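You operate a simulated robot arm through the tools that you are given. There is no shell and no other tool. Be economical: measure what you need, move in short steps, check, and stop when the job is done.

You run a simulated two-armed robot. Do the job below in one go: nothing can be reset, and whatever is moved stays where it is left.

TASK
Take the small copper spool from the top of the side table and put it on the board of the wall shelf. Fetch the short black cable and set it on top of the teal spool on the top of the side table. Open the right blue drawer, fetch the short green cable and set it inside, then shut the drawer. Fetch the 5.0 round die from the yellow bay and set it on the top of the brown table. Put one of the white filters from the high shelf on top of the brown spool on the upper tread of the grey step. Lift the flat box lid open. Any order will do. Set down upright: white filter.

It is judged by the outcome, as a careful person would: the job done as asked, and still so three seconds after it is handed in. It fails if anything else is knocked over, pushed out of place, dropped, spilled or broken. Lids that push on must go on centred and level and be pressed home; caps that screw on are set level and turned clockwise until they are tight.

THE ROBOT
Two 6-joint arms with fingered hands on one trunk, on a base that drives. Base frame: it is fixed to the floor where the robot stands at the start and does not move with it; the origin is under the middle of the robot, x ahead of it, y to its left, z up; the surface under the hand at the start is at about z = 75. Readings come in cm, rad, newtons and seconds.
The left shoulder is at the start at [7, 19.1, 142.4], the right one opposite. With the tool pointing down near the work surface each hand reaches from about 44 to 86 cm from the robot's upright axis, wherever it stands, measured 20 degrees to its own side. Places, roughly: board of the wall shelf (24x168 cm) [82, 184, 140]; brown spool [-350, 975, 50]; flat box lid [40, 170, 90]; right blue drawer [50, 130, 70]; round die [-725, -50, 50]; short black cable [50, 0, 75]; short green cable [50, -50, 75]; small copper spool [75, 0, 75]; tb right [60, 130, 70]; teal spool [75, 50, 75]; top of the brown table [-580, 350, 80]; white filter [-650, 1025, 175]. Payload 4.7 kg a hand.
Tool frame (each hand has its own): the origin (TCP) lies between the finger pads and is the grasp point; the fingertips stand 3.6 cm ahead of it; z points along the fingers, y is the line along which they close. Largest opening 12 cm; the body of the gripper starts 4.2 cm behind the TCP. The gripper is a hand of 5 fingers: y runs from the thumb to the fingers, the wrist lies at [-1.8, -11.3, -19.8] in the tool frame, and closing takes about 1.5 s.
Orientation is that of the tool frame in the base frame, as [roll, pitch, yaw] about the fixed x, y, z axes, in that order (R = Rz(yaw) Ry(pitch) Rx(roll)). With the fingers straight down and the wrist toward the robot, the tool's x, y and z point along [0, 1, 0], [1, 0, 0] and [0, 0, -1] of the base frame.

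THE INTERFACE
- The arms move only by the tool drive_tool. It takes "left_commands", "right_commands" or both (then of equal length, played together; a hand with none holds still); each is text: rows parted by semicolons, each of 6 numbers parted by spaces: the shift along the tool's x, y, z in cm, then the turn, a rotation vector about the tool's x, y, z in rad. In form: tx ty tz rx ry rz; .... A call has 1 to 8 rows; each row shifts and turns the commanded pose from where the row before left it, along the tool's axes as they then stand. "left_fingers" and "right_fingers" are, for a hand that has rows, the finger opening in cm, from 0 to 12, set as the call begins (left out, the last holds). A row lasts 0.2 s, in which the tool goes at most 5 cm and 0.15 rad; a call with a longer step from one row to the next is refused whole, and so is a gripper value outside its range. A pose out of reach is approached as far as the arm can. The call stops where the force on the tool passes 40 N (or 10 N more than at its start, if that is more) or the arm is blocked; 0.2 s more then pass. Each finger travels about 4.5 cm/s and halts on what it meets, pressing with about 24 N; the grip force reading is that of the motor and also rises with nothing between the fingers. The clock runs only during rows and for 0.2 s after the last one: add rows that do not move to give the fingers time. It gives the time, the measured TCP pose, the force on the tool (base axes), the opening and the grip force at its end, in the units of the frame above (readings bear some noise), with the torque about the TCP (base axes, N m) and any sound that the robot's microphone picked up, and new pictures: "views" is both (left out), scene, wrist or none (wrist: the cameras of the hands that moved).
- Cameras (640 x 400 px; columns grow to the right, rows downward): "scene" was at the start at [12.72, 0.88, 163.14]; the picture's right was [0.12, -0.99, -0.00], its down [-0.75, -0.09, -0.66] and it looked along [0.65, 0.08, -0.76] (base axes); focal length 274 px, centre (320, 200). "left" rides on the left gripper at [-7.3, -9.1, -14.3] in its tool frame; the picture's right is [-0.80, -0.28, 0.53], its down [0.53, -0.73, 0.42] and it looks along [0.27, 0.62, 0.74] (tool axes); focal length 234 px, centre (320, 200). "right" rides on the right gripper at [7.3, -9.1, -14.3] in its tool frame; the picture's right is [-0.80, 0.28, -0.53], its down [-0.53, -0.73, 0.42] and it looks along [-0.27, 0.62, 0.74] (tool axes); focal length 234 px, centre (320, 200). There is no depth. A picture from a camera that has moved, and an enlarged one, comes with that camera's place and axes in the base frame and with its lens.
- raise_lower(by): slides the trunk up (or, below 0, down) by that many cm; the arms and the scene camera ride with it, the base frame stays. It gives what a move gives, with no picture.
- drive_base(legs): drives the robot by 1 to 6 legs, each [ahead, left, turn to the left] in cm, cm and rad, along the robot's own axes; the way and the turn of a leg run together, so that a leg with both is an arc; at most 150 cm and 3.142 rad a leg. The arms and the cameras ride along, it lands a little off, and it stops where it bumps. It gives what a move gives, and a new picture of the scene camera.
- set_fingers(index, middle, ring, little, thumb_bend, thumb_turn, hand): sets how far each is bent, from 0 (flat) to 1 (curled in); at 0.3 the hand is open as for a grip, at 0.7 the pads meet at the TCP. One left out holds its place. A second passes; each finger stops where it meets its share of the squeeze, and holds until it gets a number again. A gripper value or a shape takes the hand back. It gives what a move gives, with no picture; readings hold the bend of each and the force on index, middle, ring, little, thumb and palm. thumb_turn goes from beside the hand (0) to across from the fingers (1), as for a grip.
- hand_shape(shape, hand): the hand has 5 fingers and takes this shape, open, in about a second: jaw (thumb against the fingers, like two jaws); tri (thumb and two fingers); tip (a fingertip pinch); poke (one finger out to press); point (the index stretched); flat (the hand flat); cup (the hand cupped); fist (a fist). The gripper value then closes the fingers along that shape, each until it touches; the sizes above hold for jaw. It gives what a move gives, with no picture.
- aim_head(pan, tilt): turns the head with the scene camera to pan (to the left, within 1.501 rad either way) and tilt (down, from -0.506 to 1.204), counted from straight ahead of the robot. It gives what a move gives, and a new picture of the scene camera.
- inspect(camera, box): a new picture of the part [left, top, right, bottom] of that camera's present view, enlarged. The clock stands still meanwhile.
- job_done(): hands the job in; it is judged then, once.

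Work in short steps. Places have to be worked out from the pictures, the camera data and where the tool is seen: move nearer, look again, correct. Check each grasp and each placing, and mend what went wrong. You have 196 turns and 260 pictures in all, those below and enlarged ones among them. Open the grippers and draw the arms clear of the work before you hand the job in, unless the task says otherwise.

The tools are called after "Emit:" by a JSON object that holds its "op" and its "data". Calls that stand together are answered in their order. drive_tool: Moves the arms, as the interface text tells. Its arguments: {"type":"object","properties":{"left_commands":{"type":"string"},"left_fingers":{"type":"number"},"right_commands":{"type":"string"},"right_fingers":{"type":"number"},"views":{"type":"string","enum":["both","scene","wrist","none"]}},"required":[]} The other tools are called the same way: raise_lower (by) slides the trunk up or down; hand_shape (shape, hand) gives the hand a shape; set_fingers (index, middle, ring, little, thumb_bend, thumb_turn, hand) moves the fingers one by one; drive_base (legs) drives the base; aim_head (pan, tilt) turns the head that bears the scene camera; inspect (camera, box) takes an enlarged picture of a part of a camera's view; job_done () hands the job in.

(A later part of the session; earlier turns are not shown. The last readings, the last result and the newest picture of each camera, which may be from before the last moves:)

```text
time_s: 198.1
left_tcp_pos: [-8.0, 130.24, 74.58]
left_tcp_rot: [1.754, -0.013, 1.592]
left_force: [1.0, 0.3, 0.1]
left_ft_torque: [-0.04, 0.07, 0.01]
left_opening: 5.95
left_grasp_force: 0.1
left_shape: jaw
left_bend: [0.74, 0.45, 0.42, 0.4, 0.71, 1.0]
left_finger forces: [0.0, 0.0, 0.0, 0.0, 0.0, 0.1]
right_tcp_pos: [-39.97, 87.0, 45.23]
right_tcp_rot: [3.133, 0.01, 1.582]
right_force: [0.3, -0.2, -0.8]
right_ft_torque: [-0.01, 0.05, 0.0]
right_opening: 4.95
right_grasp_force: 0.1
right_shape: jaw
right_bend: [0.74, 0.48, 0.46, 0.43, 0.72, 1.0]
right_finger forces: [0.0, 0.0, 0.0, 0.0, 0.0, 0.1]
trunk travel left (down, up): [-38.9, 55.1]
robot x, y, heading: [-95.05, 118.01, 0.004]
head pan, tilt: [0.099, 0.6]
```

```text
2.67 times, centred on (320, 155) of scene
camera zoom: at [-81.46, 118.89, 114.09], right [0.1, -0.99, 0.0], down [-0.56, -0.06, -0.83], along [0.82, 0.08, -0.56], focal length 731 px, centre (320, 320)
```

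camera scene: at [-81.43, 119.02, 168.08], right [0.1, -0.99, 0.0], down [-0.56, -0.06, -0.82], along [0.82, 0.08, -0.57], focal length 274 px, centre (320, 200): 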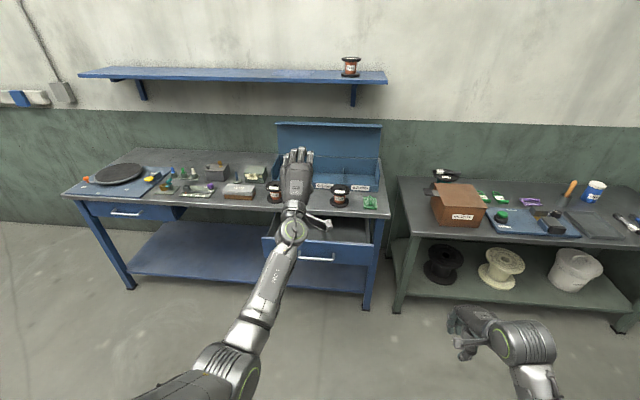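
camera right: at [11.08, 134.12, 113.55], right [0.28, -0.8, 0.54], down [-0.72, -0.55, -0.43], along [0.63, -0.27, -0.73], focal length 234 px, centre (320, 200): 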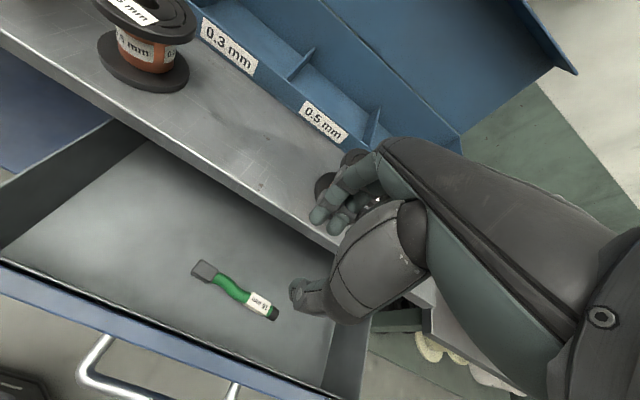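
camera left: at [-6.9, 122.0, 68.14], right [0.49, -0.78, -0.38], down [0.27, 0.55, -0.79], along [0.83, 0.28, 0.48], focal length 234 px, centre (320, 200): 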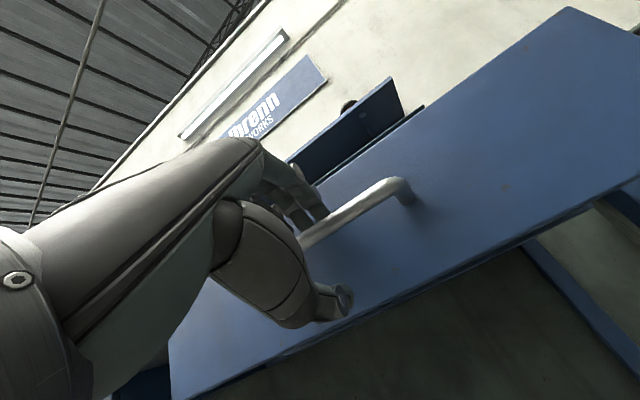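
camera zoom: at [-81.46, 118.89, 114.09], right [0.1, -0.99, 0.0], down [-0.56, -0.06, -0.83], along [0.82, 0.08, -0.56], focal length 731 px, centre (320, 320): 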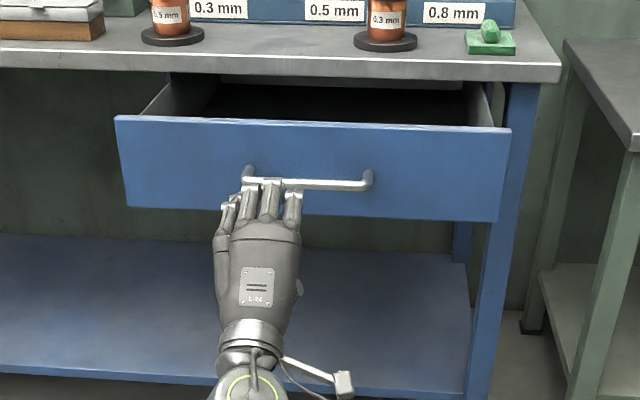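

Everything lines up as before. I drive onto the handle, grip, and push the drawer in.

Emit:
{"op": "drive_base", "data": {"legs": [[11.6, -0.4, 0]]}}

Emit:
{"op": "drive_tool", "data": {"left_commands": "0 0 0 0 0 0;0 0 0 0 0 0;0 0 0 0 0 0;0 0 0 0 0 0;0 0 0 0 0 0;0 0 0 0 0 0;0 0 0 0 0 0", "left_fingers": 0, "views": "wrist"}}

```text
time_s: 199.3
left_tcp_pos: [3.74, 129.94, 74.55]
left_tcp_rot: [1.753, -0.013, 1.593]
left_force: [0.4, -0.7, -0.1]
left_ft_torque: [0.02, 0.0, -0.04]
left_opening: 5.95
left_grasp_force: 0.1
left_shape: jaw
left_bend: [0.74, 0.45, 0.42, 0.4, 0.71, 1.0]
left_finger forces: [0.0, 0.0, 0.1, 0.1, 0.1, 0.0]
right_tcp_pos: [-28.41, 86.66, 45.19]
right_tcp_rot: [3.135, 0.007, 1.58]
right_force: [-0.4, -0.9, -0.4]
right_ft_torque: [0.0, 0.01, 0.03]
right_opening: 4.99
right_grasp_force: 0.1
right_shape: jaw
right_bend: [0.74, 0.48, 0.46, 0.43, 0.72, 1.0]
right_finger forces: [0.0, 0.0, 0.1, 0.1, 0.1, 0.0]
trunk travel left (down, up): [-38.9, 55.1]
robot x, y, heading: [-83.47, 117.24, 0.003]
head pan, tilt: [0.099, 0.6]
camera scene: at [-69.79, 118.51, 114.06], right [0.1, -0.99, 0.0], down [-0.56, -0.06, -0.82], along [0.82, 0.08, -0.57], focal length 274 px, centre (320, 200)
```

scene: 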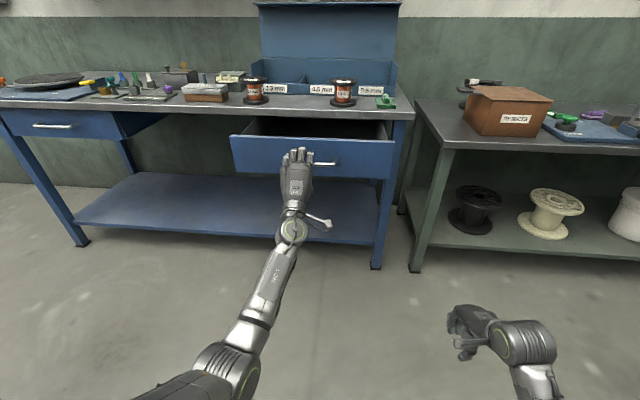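

```text
time_s: 200.9
left_tcp_pos: [3.6, 129.87, 74.61]
left_tcp_rot: [1.754, -0.014, 1.595]
left_force: [1.4, -0.3, -1.8]
left_ft_torque: [0.12, 0.01, 0.01]
left_opening: 0.98
left_grasp_force: 23.7
left_shape: jaw
left_bend: [0.74, 0.57, 0.55, 0.57, 0.64, 1.0]
left_finger forces: [10.5, 5.6, 3.4, 0.0, 20.5, 0.0]
right_tcp_pos: [-28.35, 86.69, 45.16]
right_tcp_rot: [3.132, 0.01, 1.58]
right_force: [-0.4, 1.3, -1.1]
right_ft_torque: [0.0, -0.04, 0.01]
right_opening: 4.94
right_grasp_force: 0.1
right_shape: jaw
right_bend: [0.74, 0.48, 0.46, 0.43, 0.72, 1.0]
right_finger forces: [0.0, 0.0, 0.0, 0.0, 0.1, 0.0]
trunk travel left (down, up): [-38.9, 55.1]
robot x, y, heading: [-83.66, 117.7, 0.003]
head pan, tilt: [0.099, 0.6]
camera left: at [-11.98, 122.45, 68.05], right [0.48, -0.79, -0.38], down [0.27, 0.55, -0.79], along [0.83, 0.28, 0.48], focal length 234 px, centre (320, 200)
```

left: 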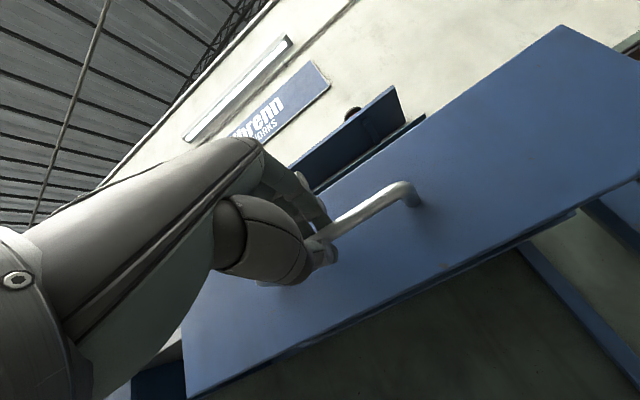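

The bar is firmly gripped. I push 22 cm with the base, then finish with small arm steps.

Emit:
{"op": "drive_base", "data": {"legs": [[22, 0, 0]]}}

Emit:
{"op": "drive_tool", "data": {"left_commands": "0 0.1 0.8 0 0 0;0 0.1 0.8 0 0 0;0 0.1 0.8 0 0 0;0 0.1 0.6 0 0 0;0 0 0 0 0 0", "views": "scene"}}

```text
time_s: 202.6
left_tcp_pos: [25.58, 129.95, 74.53]
left_tcp_rot: [1.754, -0.014, 1.592]
left_force: [1.0, -1.5, 0.4]
left_ft_torque: [0.17, 0.02, 0.02]
left_opening: 0.96
left_grasp_force: 24.2
left_shape: jaw
left_bend: [0.74, 0.57, 0.55, 0.57, 0.64, 1.0]
left_finger forces: [11.1, 5.8, 3.1, 0.0, 21.2, 0.0]
right_tcp_pos: [-6.43, 86.67, 45.2]
right_tcp_rot: [3.134, 0.01, 1.579]
right_force: [0.5, 0.5, -0.5]
right_ft_torque: [0.0, 0.01, -0.02]
right_opening: 4.94
right_grasp_force: 0.0
right_shape: jaw
right_bend: [0.74, 0.48, 0.46, 0.43, 0.72, 1.0]
right_finger forces: [0.0, 0.0, 0.0, 0.0, 0.1, 0.1]
trunk travel left (down, up): [-38.9, 55.1]
robot x, y, heading: [-62.02, 117.45, 0.005]
head pan, tilt: [0.099, 0.6]
camera scene: at [-47.9, 118.53, 114.07], right [0.1, -0.99, 0.0], down [-0.56, -0.06, -0.82], along [0.82, 0.08, -0.57], focal length 274 px, centre (320, 200)
```

scene: 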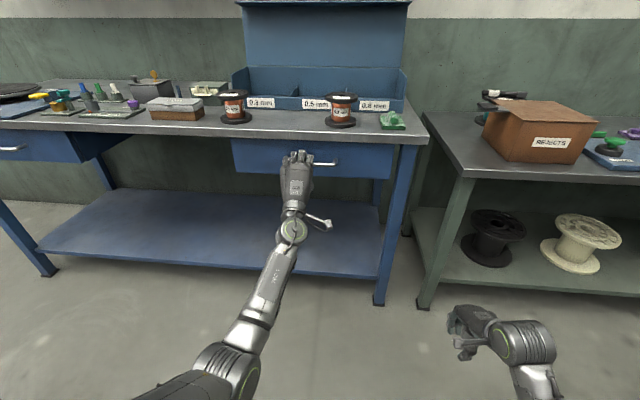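

```text
time_s: 203.8
left_tcp_pos: [28.73, 129.99, 74.31]
left_tcp_rot: [1.755, -0.013, 1.593]
left_force: [-8.3, 0.2, -9.5]
left_ft_torque: [0.03, -0.02, -0.01]
left_opening: 0.86
left_grasp_force: 23.5
left_shape: jaw
left_bend: [0.74, 0.61, 0.62, 0.58, 0.69, 1.0]
left_finger forces: [0.0, 0.0, 0.1, 0.2, 9.2, 0.1]
right_tcp_pos: [-6.52, 86.77, 45.16]
right_tcp_rot: [3.134, 0.011, 1.582]
right_force: [0.3, 0.3, -0.1]
right_ft_torque: [-0.04, 0.03, 0.01]
right_opening: 4.97
right_grasp_force: 0.1
right_shape: jaw
right_bend: [0.74, 0.48, 0.46, 0.43, 0.72, 1.0]
right_finger forces: [0.0, 0.1, 0.1, 0.0, 0.1, 0.0]
trunk travel left (down, up): [-38.9, 55.1]
robot x, y, heading: [-61.76, 117.39, 0.003]
head pan, tilt: [0.099, 0.6]
camera scene: at [-47.87, 118.57, 114.06], right [0.1, -0.99, 0.0], down [-0.56, -0.06, -0.82], along [0.82, 0.08, -0.57], focal length 274 px, centre (320, 200)
```

scene: 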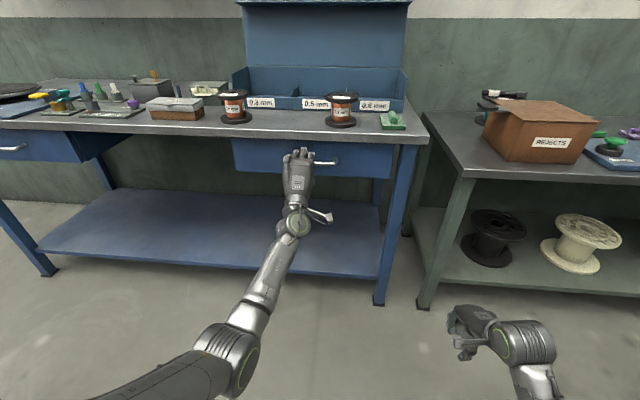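

There is resistance at the end, so the drawer is home. I release, back off and check.

Emit:
{"op": "drive_tool", "data": {"left_commands": "0 0 0 0 0 0;0 0 0 0 0 0;0 0 0 0 0 0;0 0 0 0 0 0;0 0 0 0 0 0;0 0 0 0 0 0", "left_fingers": 6, "views": "none"}}

Emit:
{"op": "drive_base", "data": {"legs": [[-14, 0, 0]]}}

Emit:
{"op": "inspect", "data": {"camera": "scene", "box": [200, 80, 440, 230]}}

Emit:
{"op": "inspect", "data": {"camera": "left", "box": [0, 0, 640, 400]}}

```text
time_s: 205.2
left_tcp_pos: [28.52, 129.89, 74.59]
left_tcp_rot: [1.75, -0.013, 1.593]
left_force: [-18.9, -0.3, -5.3]
left_ft_torque: [0.04, -0.2, -0.11]
left_opening: 5.47
left_grasp_force: 0.0
left_shape: jaw
left_bend: [0.76, 0.47, 0.42, 0.41, 0.71, 1.0]
left_finger forces: [13.9, 5.3, 0.0, 0.0, 0.0, 0.0]
right_tcp_pos: [-6.56, 86.69, 45.29]
right_tcp_rot: [3.131, 0.008, 1.581]
right_force: [0.1, 0.7, -0.5]
right_ft_torque: [0.02, 0.0, 0.01]
right_opening: 4.97
right_grasp_force: 0.1
right_shape: jaw
right_bend: [0.74, 0.48, 0.46, 0.43, 0.72, 1.0]
right_finger forces: [0.1, 0.0, 0.0, 0.0, 0.0, 0.0]
trunk travel left (down, up): [-38.9, 55.1]
robot x, y, heading: [-61.79, 117.28, 0.002]
head pan, tilt: [0.099, 0.6]
```

```text
time_s: 206.5
left_tcp_pos: [14.6, 129.84, 74.46]
left_tcp_rot: [1.753, -0.013, 1.591]
left_force: [-0.3, 0.2, -0.2]
left_ft_torque: [0.0, 0.01, -0.04]
left_opening: 5.96
left_grasp_force: 0.0
left_shape: jaw
left_bend: [0.74, 0.45, 0.42, 0.41, 0.71, 1.0]
left_finger forces: [0.1, 0.1, 0.0, 0.0, 0.1, 0.0]
right_tcp_pos: [-20.56, 86.69, 45.3]
right_tcp_rot: [3.133, 0.008, 1.582]
right_force: [-0.6, 0.4, 0.5]
right_ft_torque: [0.02, -0.01, 0.02]
right_opening: 4.97
right_grasp_force: 0.2
right_shape: jaw
right_bend: [0.74, 0.48, 0.46, 0.43, 0.72, 1.0]
right_finger forces: [0.0, 0.1, 0.1, 0.0, 0.0, 0.1]
trunk travel left (down, up): [-38.9, 55.1]
robot x, y, heading: [-75.85, 117.52, -0.002]
head pan, tilt: [0.099, 0.6]
camera scene: at [-62.05, 118.51, 114.1], right [0.1, -0.99, 0.0], down [-0.56, -0.06, -0.83], along [0.82, 0.08, -0.56], focal length 274 px, centre (320, 200)
```

scene: 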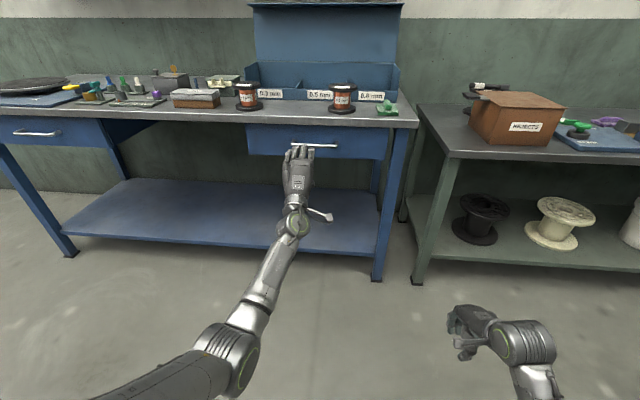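

```text
2.67 times, centred on (320, 155) of scene
camera zoom: at [-62.05, 118.51, 114.1], right [0.1, -0.99, 0.0], down [-0.56, -0.06, -0.83], along [0.82, 0.08, -0.56], focal length 731 px, centre (320, 320)
```

zoom: 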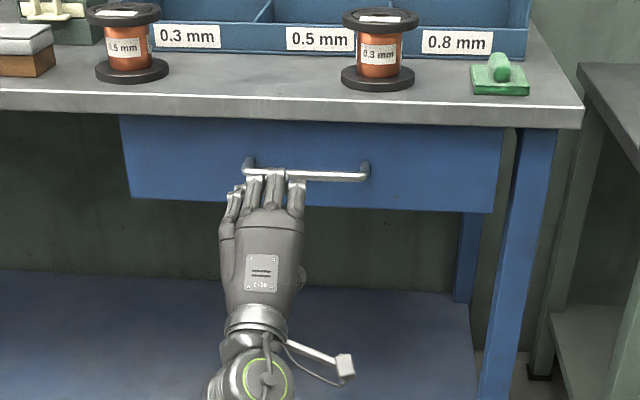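

```text
1.00 times, centred on (320, 200) of left (not enlarged: the box is as wide or as high as the picture)
camera zoom: at [-1.07, 122.41, 68.0], right [0.48, -0.79, -0.38], down [0.27, 0.55, -0.79], along [0.83, 0.28, 0.48], focal length 234 px, centre (320, 200)
```

zoom: 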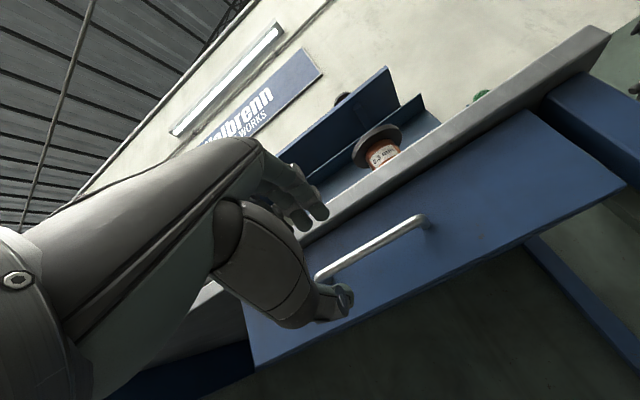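

The drawer is shut flush. Next is the flat box: I raise the trunk, move left and look closely at it.

Emit:
{"op": "raise_lower", "data": {"by": 40}}

Emit:
{"op": "raise_lower", "data": {"by": 14}}

Emit:
{"op": "drive_base", "data": {"legs": [[20, 50, 0]]}}

Emit:
{"op": "aim_head", "data": {"pan": 0.15, "tilt": 0.75}}

```text
time_s: 210.3
left_tcp_pos: [14.7, 129.87, 114.5]
left_tcp_rot: [1.754, -0.013, 1.593]
left_force: [0.4, -0.2, 0.2]
left_ft_torque: [0.02, 0.02, -0.02]
left_opening: 5.96
left_grasp_force: 0.0
left_shape: jaw
left_bend: [0.74, 0.45, 0.42, 0.41, 0.71, 1.0]
left_finger forces: [0.0, 0.0, 0.0, 0.1, 0.1, 0.0]
right_tcp_pos: [-20.53, 86.62, 85.11]
right_tcp_rot: [3.133, 0.009, 1.58]
right_force: [0.1, -0.1, -0.7]
right_ft_torque: [0.01, 0.03, -0.01]
right_opening: 4.97
right_grasp_force: 0.1
right_shape: jaw
right_bend: [0.74, 0.48, 0.46, 0.43, 0.72, 1.0]
right_finger forces: [0.0, 0.1, 0.1, 0.1, 0.1, 0.0]
trunk travel left (down, up): [-78.9, 15.1]
robot x, y, heading: [-75.68, 117.62, 0.003]
head pan, tilt: [0.099, 0.6]
```

```text
time_s: 212.0
left_tcp_pos: [14.67, 129.8, 128.37]
left_tcp_rot: [1.753, -0.013, 1.592]
left_force: [-0.3, 0.8, -0.4]
left_ft_torque: [0.04, -0.04, 0.03]
left_opening: 5.95
left_grasp_force: 0.1
left_shape: jaw
left_bend: [0.74, 0.45, 0.42, 0.41, 0.71, 1.0]
left_finger forces: [0.0, 0.1, 0.0, 0.0, 0.0, 0.1]
right_tcp_pos: [-20.37, 86.63, 99.09]
right_tcp_rot: [3.133, 0.009, 1.58]
right_force: [-0.2, 0.6, -0.1]
right_ft_torque: [0.0, 0.03, -0.01]
right_opening: 4.96
right_grasp_force: 0.0
right_shape: jaw
right_bend: [0.74, 0.48, 0.46, 0.43, 0.72, 1.0]
right_finger forces: [0.0, 0.0, 0.0, 0.0, 0.0, 0.0]
trunk travel left (down, up): [-92.9, 1.1]
robot x, y, heading: [-75.36, 117.76, 0.003]
head pan, tilt: [0.099, 0.6]
```

```text
time_s: 215.1
left_tcp_pos: [34.45, 179.49, 128.53]
left_tcp_rot: [1.754, -0.014, 1.596]
left_force: [0.3, -0.8, 0.3]
left_ft_torque: [0.0, 0.01, -0.03]
left_opening: 5.95
left_grasp_force: 0.0
left_shape: jaw
left_bend: [0.74, 0.45, 0.42, 0.41, 0.71, 1.0]
left_finger forces: [0.0, 0.0, 0.0, 0.1, 0.0, 0.1]
right_tcp_pos: [-0.45, 136.21, 99.25]
right_tcp_rot: [3.132, 0.01, 1.584]
right_force: [0.4, -0.9, -1.2]
right_ft_torque: [0.02, 0.02, 0.02]
right_opening: 4.96
right_grasp_force: 0.0
right_shape: jaw
right_bend: [0.74, 0.48, 0.46, 0.43, 0.72, 1.0]
right_finger forces: [0.0, 0.0, 0.0, 0.0, 0.1, 0.0]
trunk travel left (down, up): [-92.9, 1.1]
robot x, y, heading: [-55.87, 167.16, 0.005]
head pan, tilt: [0.099, 0.6]
camera scene: at [-42.05, 167.88, 168.08], right [0.1, -0.99, 0.0], down [-0.56, -0.06, -0.83], along [0.82, 0.09, -0.56], focal length 274 px, centre (320, 200)
```

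scene: 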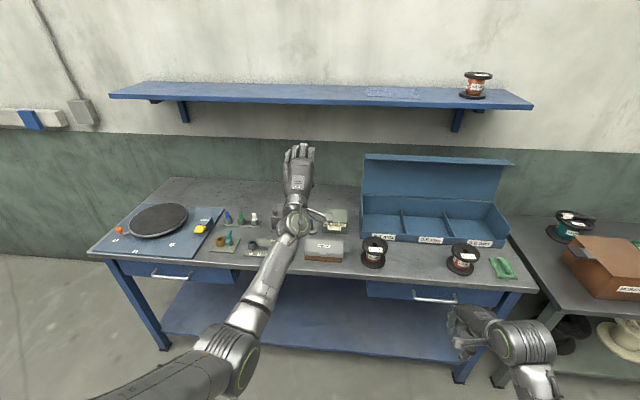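

```text
time_s: 215.8
left_tcp_pos: [34.53, 179.64, 128.52]
left_tcp_rot: [1.753, -0.013, 1.597]
left_force: [-0.2, 0.5, 0.7]
left_ft_torque: [-0.01, -0.03, -0.04]
left_opening: 5.94
left_grasp_force: 0.0
left_shape: jaw
left_bend: [0.74, 0.45, 0.42, 0.41, 0.71, 1.0]
left_finger forces: [0.0, 0.0, 0.0, 0.0, 0.0, 0.1]
right_tcp_pos: [-0.46, 136.22, 99.27]
right_tcp_rot: [3.132, 0.01, 1.585]
right_force: [-0.5, 0.4, -0.2]
right_ft_torque: [0.0, 0.03, -0.04]
right_opening: 4.96
right_grasp_force: 0.1
right_shape: jaw
right_bend: [0.74, 0.48, 0.46, 0.43, 0.72, 1.0]
right_finger forces: [0.1, 0.0, 0.1, 0.0, 0.1, 0.0]
trunk travel left (down, up): [-92.9, 1.1]
robot x, y, heading: [-55.73, 166.92, 0.005]
head pan, tilt: [0.15, 0.75]
camera scene: at [-42.58, 168.38, 166.79], right [0.15, -0.99, 0.0], down [-0.67, -0.11, -0.73], along [0.72, 0.11, -0.68], focal length 274 px, centre (320, 200)
```

scene: 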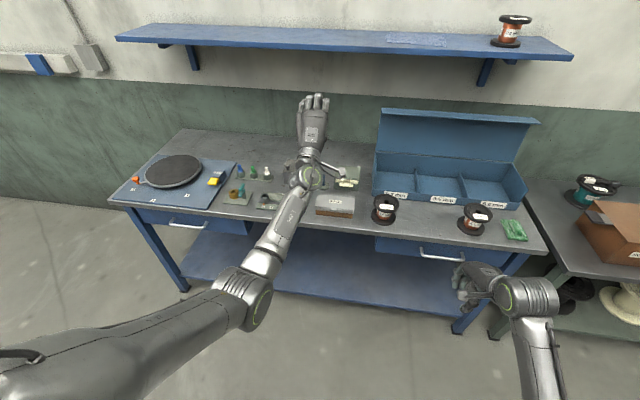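

I enlarge the flat box and its surroundings.

Emit:
{"op": "inspect", "data": {"camera": "scene", "box": [290, 150, 400, 230]}}

```text
5.00 times, centred on (345, 190) of scene
camera zoom: at [-42.58, 168.38, 166.79], right [0.15, -0.99, 0.0], down [-0.67, -0.11, -0.73], along [0.72, 0.11, -0.68], focal length 1370 px, centre (195, 250)
```

zoom: 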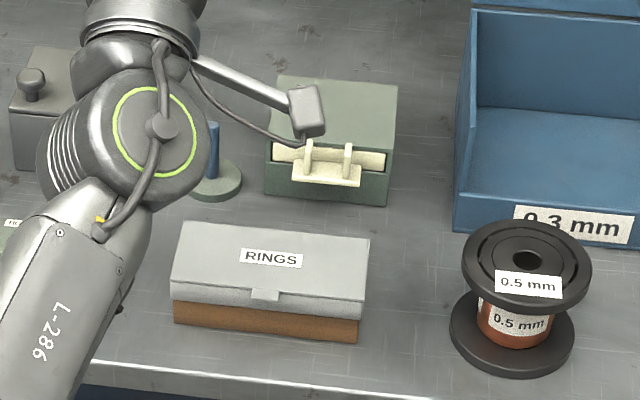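

The flat box is the "RINGS" box: front face near x 37, y 167–182, lid edge z 86–88, with a small tab at the front centre near y 174.5. I shape the left hand to point with the index, to lift the lid by its tab.

Emit:
{"op": "hand_shape", "data": {"hand": "left", "shape": "point"}}

Emit:
{"op": "inspect", "data": {"camera": "scene", "box": [260, 80, 400, 170]}}

Emit:
{"op": "inspect", "data": {"camera": "left", "box": [0, 0, 640, 400]}}

```text
time_s: 216.7
left_tcp_pos: [34.64, 179.55, 128.48]
left_tcp_rot: [1.753, -0.013, 1.597]
left_force: [-0.7, 0.1, 0.3]
left_ft_torque: [-0.01, 0.0, 0.0]
left_opening: 11.41
left_grasp_force: 0.1
left_shape: point
left_bend: [0.19, 1.0, 1.0, 1.0, 0.98, 0.88]
left_finger forces: [0.0, 0.0, 0.0, 0.0, 0.1, 0.0]
right_tcp_pos: [-0.52, 136.33, 99.23]
right_tcp_rot: [3.133, 0.009, 1.584]
right_force: [0.3, 0.7, 0.1]
right_ft_torque: [-0.01, 0.0, 0.01]
right_opening: 4.97
right_grasp_force: 0.0
right_shape: jaw
right_bend: [0.74, 0.48, 0.46, 0.43, 0.72, 1.0]
right_finger forces: [0.0, 0.1, 0.1, 0.1, 0.0, 0.0]
trunk travel left (down, up): [-92.9, 1.1]
robot x, y, heading: [-56.06, 167.39, 0.008]
head pan, tilt: [0.15, 0.75]
```

```text
4.44 times, centred on (330, 125) of scene
camera zoom: at [-42.61, 168.32, 166.79], right [0.15, -0.99, 0.0], down [-0.67, -0.11, -0.73], along [0.72, 0.11, -0.68], focal length 1218 px, centre (276, 533)
```

zoom: 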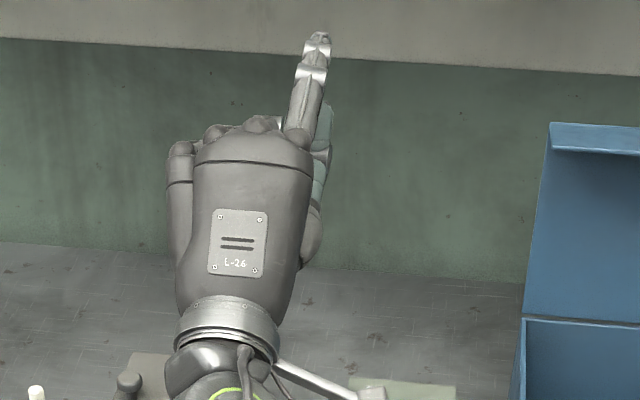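

```text
1.00 times, centred on (320, 200) of left (not enlarged: the box is as wide or as high as the picture)
camera zoom: at [18.9, 172.11, 121.94], right [0.49, -0.79, -0.38], down [0.27, 0.55, -0.79], along [0.83, 0.28, 0.48], focal length 234 px, centre (320, 200)
```

zoom: 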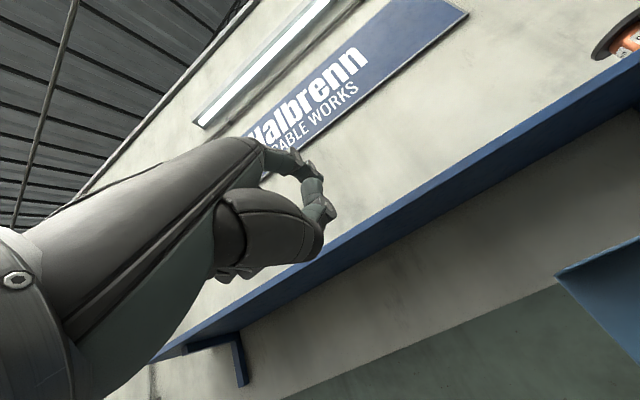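

The index tip is about 8.8 cm ahead of and 5.1 cm above the TCP. I back off, line up in y with the tab, and lower the trunk so that the fingertip comes to z 84–85.

Emit:
{"op": "drive_base", "data": {"legs": [[-14, -4.3, -0.006]]}}

Emit:
{"op": "raise_lower", "data": {"by": -40}}

Emit:
{"op": "raise_lower", "data": {"by": -8}}

Emit:
{"op": "aim_head", "data": {"pan": 0.15, "tilt": 0.4}}

Emit:
{"op": "inspect", "data": {"camera": "scene", "box": [240, 130, 400, 230]}}

Emit:
{"op": "inspect", "data": {"camera": "left", "box": [0, 0, 640, 400]}}

```text
time_s: 218.0
left_tcp_pos: [21.02, 174.78, 128.28]
left_tcp_rot: [1.756, -0.013, 1.591]
left_force: [0.5, -0.3, -0.5]
left_ft_torque: [-0.04, -0.02, 0.02]
left_opening: 11.43
left_grasp_force: 0.0
left_shape: point
left_bend: [0.19, 1.0, 1.0, 1.0, 0.98, 0.88]
left_finger forces: [0.0, 0.0, 0.2, 0.0, 0.0, 0.0]
right_tcp_pos: [-14.24, 131.77, 99.13]
right_tcp_rot: [3.135, 0.01, 1.58]
right_force: [0.4, 0.9, 0.0]
right_ft_torque: [-0.04, 0.05, 0.01]
right_opening: 4.96
right_grasp_force: 0.1
right_shape: jaw
right_bend: [0.74, 0.48, 0.46, 0.43, 0.72, 1.0]
right_finger forces: [0.0, 0.0, 0.0, 0.1, 0.0, 0.0]
trunk travel left (down, up): [-92.9, 1.1]
robot x, y, heading: [-69.41, 162.97, -0.001]
head pan, tilt: [0.15, 0.75]
camera scene: at [-56.07, 164.05, 166.76], right [0.15, -0.99, 0.0], down [-0.68, -0.1, -0.73], along [0.72, 0.11, -0.68], focal length 274 px, centre (320, 200)
```

scene: 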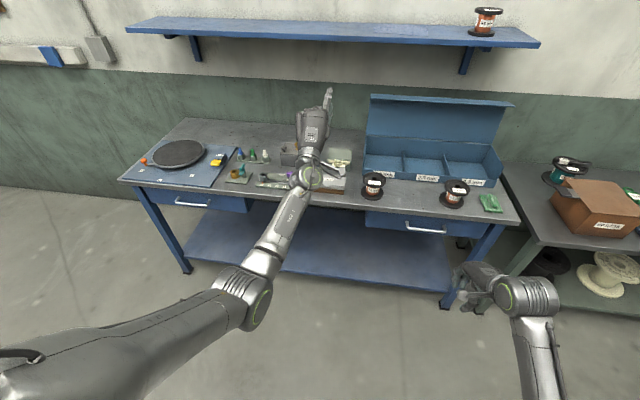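

```text
time_s: 221.9
left_tcp_pos: [20.68, 174.87, 88.33]
left_tcp_rot: [1.754, -0.013, 1.589]
left_force: [0.2, -0.1, -0.1]
left_ft_torque: [0.0, 0.03, -0.02]
left_opening: 11.42
left_grasp_force: 0.1
left_shape: point
left_bend: [0.19, 1.0, 1.0, 1.0, 0.98, 0.88]
left_finger forces: [0.0, 0.0, 0.0, 0.0, 0.1, 0.1]
right_tcp_pos: [-14.35, 131.74, 59.29]
right_tcp_rot: [3.134, 0.011, 1.579]
right_force: [0.0, 0.1, 0.2]
right_ft_torque: [0.01, 0.01, -0.01]
right_opening: 4.99
right_grasp_force: 0.1
right_shape: jaw
right_bend: [0.74, 0.48, 0.46, 0.43, 0.72, 1.0]
right_finger forces: [0.0, 0.0, 0.0, 0.1, 0.0, 0.1]
trunk travel left (down, up): [-52.9, 41.1]
robot x, y, heading: [-69.38, 162.65, 0.004]
head pan, tilt: [0.15, 0.75]
```

```text
time_s: 223.0
left_tcp_pos: [20.75, 174.89, 80.54]
left_tcp_rot: [1.754, -0.013, 1.593]
left_force: [-0.7, 0.0, -0.1]
left_ft_torque: [0.01, 0.03, -0.03]
left_opening: 11.42
left_grasp_force: 0.1
left_shape: point
left_bend: [0.19, 1.0, 1.0, 1.0, 0.98, 0.88]
left_finger forces: [0.0, 0.0, 0.1, 0.0, 0.1, 0.0]
right_tcp_pos: [-14.39, 131.78, 51.45]
right_tcp_rot: [3.133, 0.011, 1.579]
right_force: [-0.5, 0.5, 0.1]
right_ft_torque: [0.0, 0.01, -0.01]
right_opening: 4.96
right_grasp_force: 0.1
right_shape: jaw
right_bend: [0.74, 0.48, 0.46, 0.43, 0.72, 1.0]
right_finger forces: [0.1, 0.0, 0.0, 0.0, 0.1, 0.0]
trunk travel left (down, up): [-44.9, 49.1]
robot x, y, heading: [-69.71, 162.79, -0.003]
head pan, tilt: [0.15, 0.75]
```

```text
time_s: 223.9
left_tcp_pos: [20.91, 174.94, 80.45]
left_tcp_rot: [1.754, -0.013, 1.591]
left_force: [-0.4, -0.5, 0.0]
left_ft_torque: [0.0, -0.03, -0.01]
left_opening: 11.4
left_grasp_force: 0.0
left_shape: point
left_bend: [0.19, 1.0, 1.0, 1.0, 0.98, 0.88]
left_finger forces: [0.0, 0.0, 0.1, 0.0, 0.0, 0.1]
right_tcp_pos: [-14.26, 131.63, 51.2]
right_tcp_rot: [3.136, 0.01, 1.58]
right_force: [-1.0, -0.2, -0.5]
right_ft_torque: [-0.02, 0.05, 0.01]
right_opening: 4.97
right_grasp_force: 0.0
right_shape: jaw
right_bend: [0.74, 0.48, 0.46, 0.43, 0.72, 1.0]
right_finger forces: [0.0, 0.1, 0.0, 0.0, 0.0, 0.1]
trunk travel left (down, up): [-44.9, 49.1]
robot x, y, heading: [-69.18, 162.95, 0.004]
head pan, tilt: [0.15, 0.4]
camera scene: at [-55.4, 164.12, 121.89], right [0.15, -0.99, 0.0], down [-0.39, -0.06, -0.92], along [0.91, 0.14, -0.39], focal length 274 px, centre (320, 200)
```

scene: 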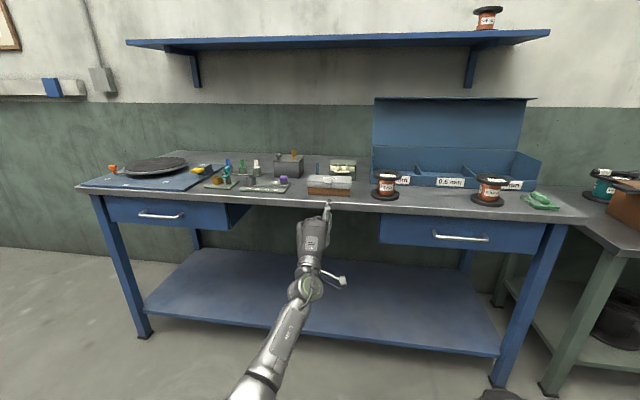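

```text
4.00 times, centred on (320, 180) of scene
camera zoom: at [-55.4, 164.12, 121.89], right [0.15, -0.99, 0.0], down [-0.39, -0.06, -0.92], along [0.91, 0.14, -0.39], focal length 1096 px, centre (320, 280)
```

zoom: 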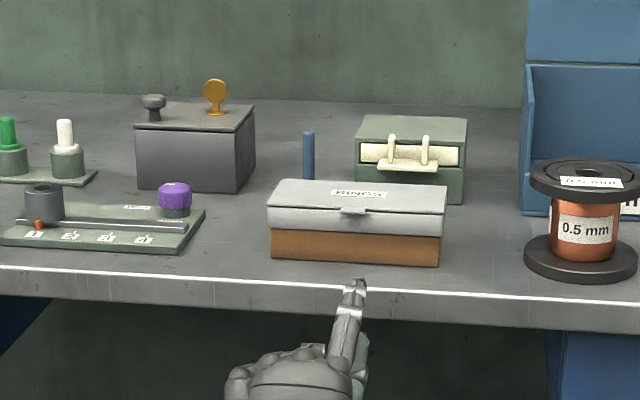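

```text
1.00 times, centred on (320, 200) of left (not enlarged: the box is as wide or as high as the picture)
camera zoom: at [5.18, 167.47, 73.93], right [0.48, -0.79, -0.38], down [0.27, 0.55, -0.79], along [0.83, 0.28, 0.48], focal length 234 px, centre (320, 200)
```

zoom: 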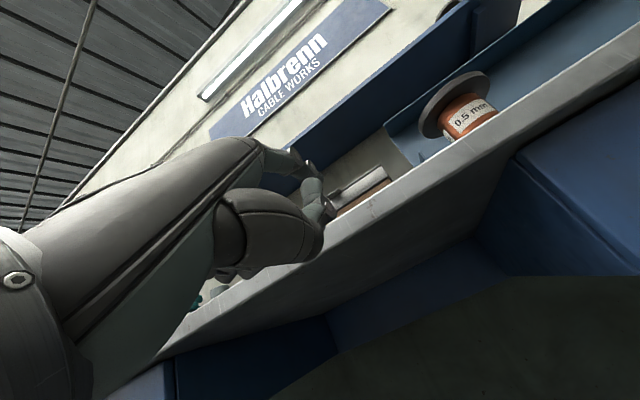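

The bench top is at z 84, the lid rim at 86.8–89.3 and the tab near (36.3, 175.2, 89). I raise 2 cm so the fingertip is just under the tab, shift 1 cm left, and advance 5 cm.

Emit:
{"op": "raise_lower", "data": {"by": 2.0}}

Emit:
{"op": "drive_tool", "data": {"left_commands": "1 0.3 1.6 0 0 0;0 0.3 1.6 0 0 0;0 0.3 1.6 0 0 0;0 0 0 0 0 0", "views": "none"}}

Emit:
{"op": "inspect", "data": {"camera": "scene", "box": [280, 150, 380, 220]}}

Emit:
{"op": "inspect", "data": {"camera": "left", "box": [260, 120, 460, 260]}}

```text
time_s: 224.5
left_tcp_pos: [20.88, 174.88, 82.42]
left_tcp_rot: [1.753, -0.013, 1.59]
left_force: [0.7, 0.1, 0.5]
left_ft_torque: [0.01, 0.0, -0.01]
left_opening: 11.37
left_grasp_force: 0.1
left_shape: point
left_bend: [0.19, 1.0, 1.0, 1.0, 0.98, 0.88]
left_finger forces: [0.1, 0.0, 0.1, 0.0, 0.1, 0.0]
right_tcp_pos: [-14.37, 131.78, 53.21]
right_tcp_rot: [3.133, 0.009, 1.58]
right_force: [0.7, 0.5, -0.1]
right_ft_torque: [-0.01, 0.02, 0.0]
right_opening: 4.94
right_grasp_force: 0.0
right_shape: jaw
right_bend: [0.74, 0.48, 0.46, 0.43, 0.72, 1.0]
right_finger forces: [0.0, 0.1, 0.0, 0.1, 0.0, 0.0]
trunk travel left (down, up): [-46.9, 47.1]
robot x, y, heading: [-69.8, 162.55, 0.001]
head pan, tilt: [0.15, 0.4]
```

```text
time_s: 225.5
left_tcp_pos: [25.74, 176.06, 82.45]
left_tcp_rot: [1.753, -0.014, 1.593]
left_force: [-0.1, -0.5, -0.3]
left_ft_torque: [-0.01, 0.02, 0.02]
left_opening: 11.43
left_grasp_force: 0.0
left_shape: point
left_bend: [0.19, 1.0, 1.0, 1.0, 0.98, 0.88]
left_finger forces: [0.0, 0.0, 0.0, 0.1, 0.0, 0.0]
right_tcp_pos: [-14.34, 131.83, 53.22]
right_tcp_rot: [3.133, 0.01, 1.579]
right_force: [0.1, 0.7, -0.3]
right_ft_torque: [-0.02, -0.01, -0.02]
right_opening: 5.0
right_grasp_force: 0.0
right_shape: jaw
right_bend: [0.74, 0.48, 0.46, 0.43, 0.72, 1.0]
right_finger forces: [0.0, 0.1, 0.1, 0.0, 0.1, 0.0]
trunk travel left (down, up): [-46.9, 47.1]
robot x, y, heading: [-69.87, 162.91, 0.002]
head pan, tilt: [0.15, 0.4]
```

```text
5.71 times, centred on (330, 185) of scene
camera zoom: at [-55.41, 164.13, 123.9], right [0.15, -0.99, 0.0], down [-0.38, -0.06, -0.92], along [0.91, 0.14, -0.39], focal length 1566 px, centre (263, 286)
```

zoom: 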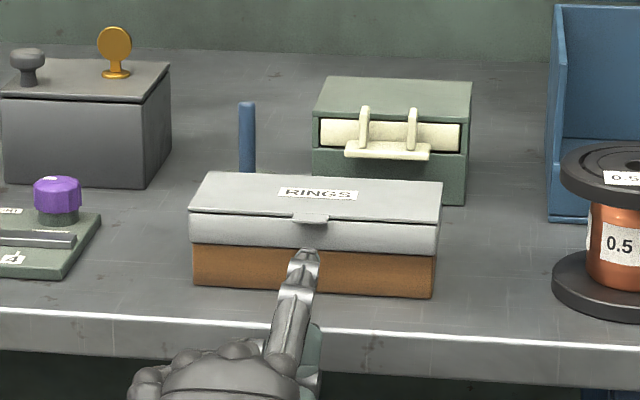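

```text
2.86 times, centred on (360, 190) of left
camera zoom: at [10.08, 168.6, 75.96], right [0.48, -0.79, -0.38], down [0.27, 0.55, -0.79], along [0.83, 0.28, 0.48], focal length 669 px, centre (206, 229)
```

zoom: 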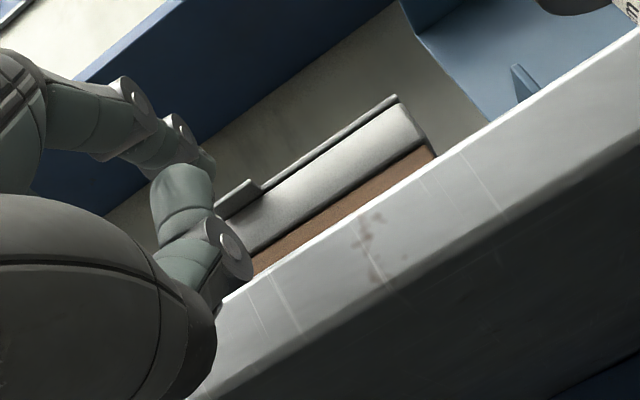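

The fingertip is just below and in front of the tab, and aligned with it. I advance until the tip is under it, then check.

Emit:
{"op": "drive_tool", "data": {"left_commands": "-0.2 0.15 0.8 0 0 0;0 0.1 0.6 0 0 0;0 0.1 0.5 0 0 0;0 0 0 0 0 0", "views": "none"}}

Emit:
{"op": "inspect", "data": {"camera": "left", "box": [260, 120, 460, 260]}}

Emit:
{"op": "inspect", "data": {"camera": "scene", "box": [300, 160, 360, 205]}}

```text
time_s: 226.5
left_tcp_pos: [27.68, 175.68, 82.45]
left_tcp_rot: [1.753, -0.013, 1.591]
left_force: [0.5, -0.6, 0.1]
left_ft_torque: [0.03, 0.04, -0.04]
left_opening: 11.44
left_grasp_force: 0.0
left_shape: point
left_bend: [0.19, 1.0, 1.0, 1.0, 0.98, 0.88]
left_finger forces: [0.0, 0.0, 0.0, 0.0, 0.0, 0.0]
right_tcp_pos: [-14.36, 131.66, 53.11]
right_tcp_rot: [3.134, 0.01, 1.579]
right_force: [0.3, 0.1, 0.1]
right_ft_torque: [-0.01, -0.04, -0.03]
right_opening: 4.97
right_grasp_force: 0.1
right_shape: jaw
right_bend: [0.74, 0.48, 0.46, 0.43, 0.72, 1.0]
right_finger forces: [0.0, 0.1, 0.1, 0.0, 0.0, 0.1]
trunk travel left (down, up): [-46.9, 47.1]
robot x, y, heading: [-69.33, 163.04, -0.003]
head pan, tilt: [0.15, 0.4]
```

```text
2.86 times, centred on (360, 190) of left
camera zoom: at [12.0, 168.4, 75.91], right [0.48, -0.79, -0.38], down [0.27, 0.55, -0.79], along [0.83, 0.28, 0.48], focal length 669 px, centre (206, 229)
```

zoom: 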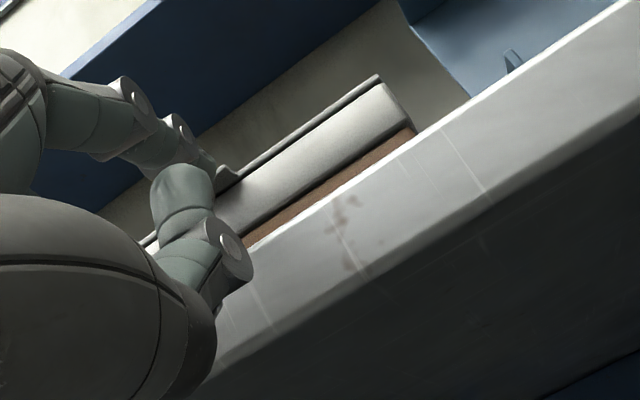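

```text
8.89 times, centred on (330, 182) of scene
camera zoom: at [-55.4, 164.12, 123.9], right [0.15, -0.99, 0.0], down [-0.39, -0.06, -0.92], along [0.91, 0.14, -0.39], focal length 2436 px, centre (231, 356)
```

zoom: 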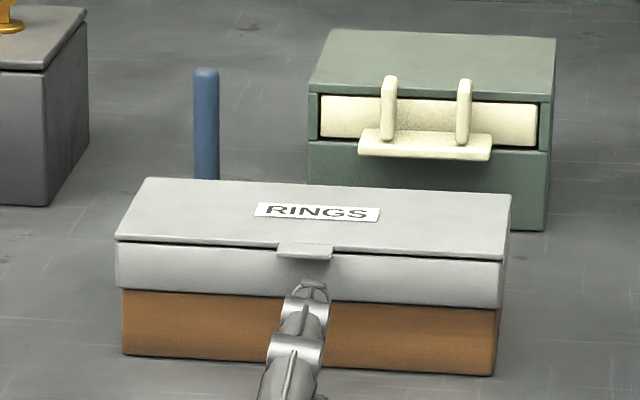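

The fingertip is below the tab by about 1 cm and close to the front face. I raise slowly and watch the force.

Emit:
{"op": "drive_tool", "data": {"left_commands": "0 0.5 -0.1 0 0 0;0 0.5 -0.1 0 0 0;0 0.4 -0.1 0 0 0;0 0 0 0 0 0", "views": "none"}}

Emit:
{"op": "inspect", "data": {"camera": "scene", "box": [300, 160, 360, 205]}}

Emit:
{"op": "inspect", "data": {"camera": "left", "box": [260, 120, 460, 260]}}

```text
time_s: 227.5
left_tcp_pos: [27.52, 175.79, 84.0]
left_tcp_rot: [1.754, -0.014, 1.594]
left_force: [-0.1, 0.2, -0.4]
left_ft_torque: [-0.01, 0.0, 0.0]
left_opening: 11.43
left_grasp_force: 0.1
left_shape: point
left_bend: [0.19, 1.0, 1.0, 1.0, 0.98, 0.88]
left_finger forces: [0.0, 0.1, 0.0, 0.1, 0.1, 0.1]
right_tcp_pos: [-14.35, 131.67, 53.26]
right_tcp_rot: [3.133, 0.011, 1.58]
right_force: [-0.3, 0.0, 0.0]
right_ft_torque: [0.0, 0.0, 0.0]
right_opening: 4.97
right_grasp_force: 0.1
right_shape: jaw
right_bend: [0.74, 0.48, 0.46, 0.43, 0.72, 1.0]
right_finger forces: [0.1, 0.1, 0.0, 0.0, 0.1, 0.0]
trunk travel left (down, up): [-46.9, 47.1]
robot x, y, heading: [-69.64, 162.67, -0.002]
head pan, tilt: [0.15, 0.4]
```

```text
8.89 times, centred on (330, 182) of scene
camera zoom: at [-55.39, 164.12, 123.9], right [0.15, -0.99, 0.0], down [-0.39, -0.06, -0.92], along [0.91, 0.14, -0.39], focal length 2436 px, centre (231, 356)
```

zoom: 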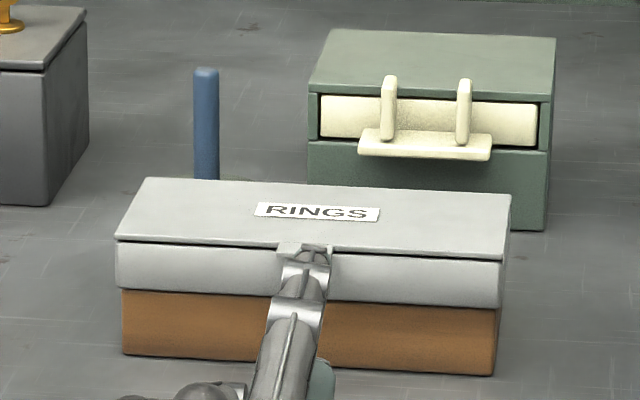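

```text
2.86 times, centred on (360, 190) of left
camera zoom: at [11.98, 168.39, 77.38], right [0.48, -0.79, -0.38], down [0.27, 0.55, -0.79], along [0.83, 0.28, 0.48], focal length 669 px, centre (206, 229)
```

zoom: 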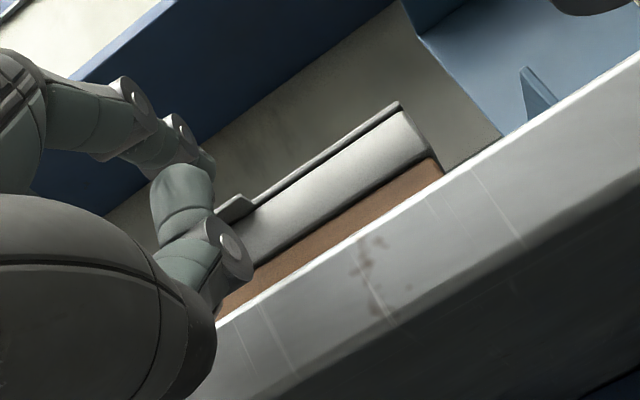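

The tip rose in front of the tab, not beneath it. I go back down, advance another 1.5 cm, then rise again.

Emit:
{"op": "drive_tool", "data": {"left_commands": "0 -0.8 0.1 0 0 0;0 -0.7 0.1 0 0 0;0 0.15 0.7 0 0 0;0 0.15 0.7 0 0 0;0 0 0 0 0 0", "views": "none"}}

Emit:
{"op": "inspect", "data": {"camera": "scene", "box": [300, 160, 360, 205]}}

```text
time_s: 228.7
left_tcp_pos: [28.95, 175.95, 82.4]
left_tcp_rot: [1.753, -0.013, 1.592]
left_force: [0.7, 0.1, -0.1]
left_ft_torque: [-0.02, 0.0, -0.02]
left_opening: 11.41
left_grasp_force: 0.1
left_shape: point
left_bend: [0.19, 1.0, 1.0, 1.0, 0.98, 0.88]
left_finger forces: [0.0, 0.0, 0.0, 0.0, 0.0, 0.0]
right_tcp_pos: [-14.45, 131.66, 53.3]
right_tcp_rot: [3.133, 0.01, 1.58]
right_force: [0.6, 0.7, -0.6]
right_ft_torque: [-0.03, 0.01, -0.04]
right_opening: 4.96
right_grasp_force: 0.1
right_shape: jaw
right_bend: [0.74, 0.48, 0.46, 0.43, 0.72, 1.0]
right_finger forces: [0.1, 0.0, 0.0, 0.1, 0.1, 0.0]
trunk travel left (down, up): [-46.9, 47.1]
robot x, y, heading: [-69.66, 162.83, -0.0]
head pan, tilt: [0.15, 0.4]
```

```text
8.89 times, centred on (330, 182) of scene
camera zoom: at [-55.4, 164.13, 123.9], right [0.15, -0.99, 0.0], down [-0.39, -0.06, -0.92], along [0.91, 0.14, -0.39], focal length 2436 px, centre (231, 356)
```

zoom: 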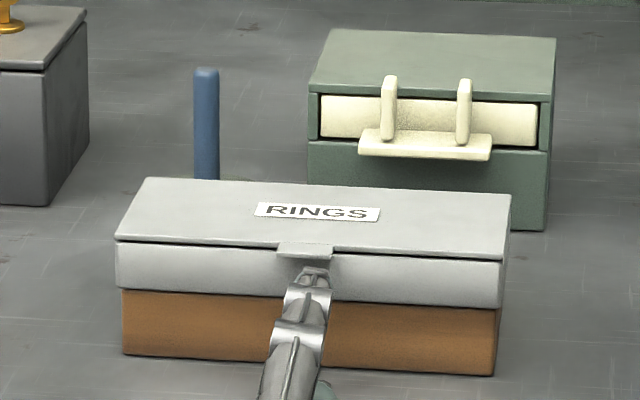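

Still no contact, so I advance a little further until the face or tab is felt.

Emit:
{"op": "drive_tool", "data": {"left_commands": "0 0.1 0.5 0 0 0;0 0.1 0.4 0 0 0;0 0 0 0 0 0", "views": "none"}}

Emit:
{"op": "inspect", "data": {"camera": "scene", "box": [300, 160, 360, 205]}}

```text
time_s: 229.5
left_tcp_pos: [29.74, 175.84, 82.5]
left_tcp_rot: [1.752, -0.013, 1.591]
left_force: [-14.6, -0.1, -2.2]
left_ft_torque: [0.03, -0.26, -0.28]
left_opening: 11.4
left_grasp_force: 0.0
left_shape: point
left_bend: [0.19, 1.0, 1.0, 1.0, 1.0, 0.87]
left_finger forces: [0.1, 0.0, 0.0, 0.1, 13.5, 0.1]
right_tcp_pos: [-14.41, 131.67, 53.33]
right_tcp_rot: [3.131, 0.012, 1.578]
right_force: [-0.5, 0.5, 0.1]
right_ft_torque: [0.0, 0.03, -0.02]
right_opening: 4.96
right_grasp_force: 0.1
right_shape: jaw
right_bend: [0.74, 0.48, 0.46, 0.43, 0.72, 1.0]
right_finger forces: [0.0, 0.0, 0.0, 0.0, 0.0, 0.1]
trunk travel left (down, up): [-46.9, 47.1]
robot x, y, heading: [-69.75, 162.86, 0.0]
head pan, tilt: [0.15, 0.4]
```

```text
8.89 times, centred on (330, 182) of scene
camera zoom: at [-55.56, 164.13, 123.92], right [0.15, -0.99, 0.0], down [-0.38, -0.06, -0.92], along [0.91, 0.14, -0.39], focal length 2436 px, centre (231, 356)
```

zoom: 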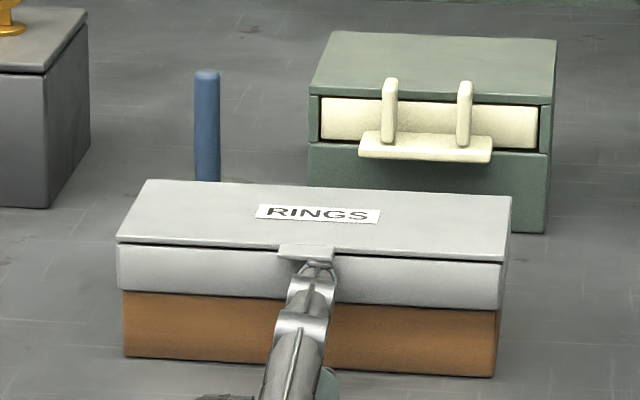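

The curled thumb touches the bench edge, so I can go no further at this height. The tip now looks to be under the tab: I back 2 mm and rise.

Emit:
{"op": "drive_tool", "data": {"left_commands": "0 0 -0.2 0 0 0;0 0.5 -0.1 0 0 0;0 0.5 -0.05 0 0 0;0 0.4 -0.05 0 0 0;0 0 0 0 0 0", "views": "none"}}

Emit:
{"op": "inspect", "data": {"camera": "scene", "box": [300, 160, 360, 205]}}

```text
time_s: 230.7
left_tcp_pos: [29.81, 175.88, 84.06]
left_tcp_rot: [1.752, -0.013, 1.59]
left_force: [-1.4, -0.1, 0.7]
left_ft_torque: [-0.05, 0.01, -0.03]
left_opening: 11.41
left_grasp_force: 0.0
left_shape: point
left_bend: [0.19, 1.0, 1.0, 1.0, 0.99, 0.87]
left_finger forces: [0.1, 0.1, 0.1, 0.0, 2.0, 0.0]
right_tcp_pos: [-14.22, 131.75, 53.35]
right_tcp_rot: [3.132, 0.009, 1.579]
right_force: [-0.7, -0.4, 0.3]
right_ft_torque: [0.0, 0.03, -0.02]
right_opening: 4.96
right_grasp_force: 0.0
right_shape: jaw
right_bend: [0.74, 0.48, 0.46, 0.43, 0.72, 1.0]
right_finger forces: [0.1, 0.0, 0.1, 0.0, 0.0, 0.0]
trunk travel left (down, up): [-46.9, 47.1]
robot x, y, heading: [-69.46, 162.71, 0.002]
head pan, tilt: [0.15, 0.4]
```

```text
8.89 times, centred on (330, 182) of scene
camera zoom: at [-55.43, 164.12, 123.91], right [0.15, -0.99, 0.0], down [-0.38, -0.06, -0.92], along [0.91, 0.14, -0.39], focal length 2436 px, centre (231, 356)
```

zoom: 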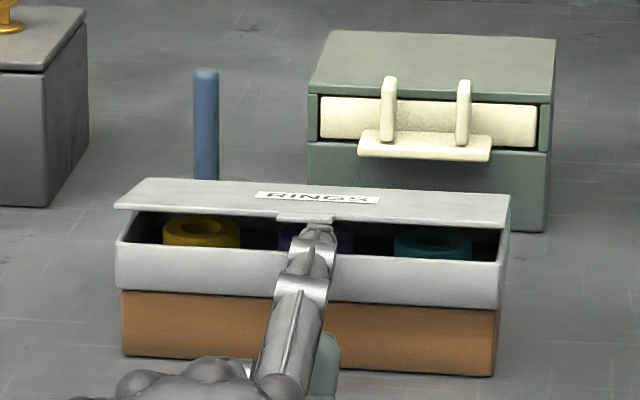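

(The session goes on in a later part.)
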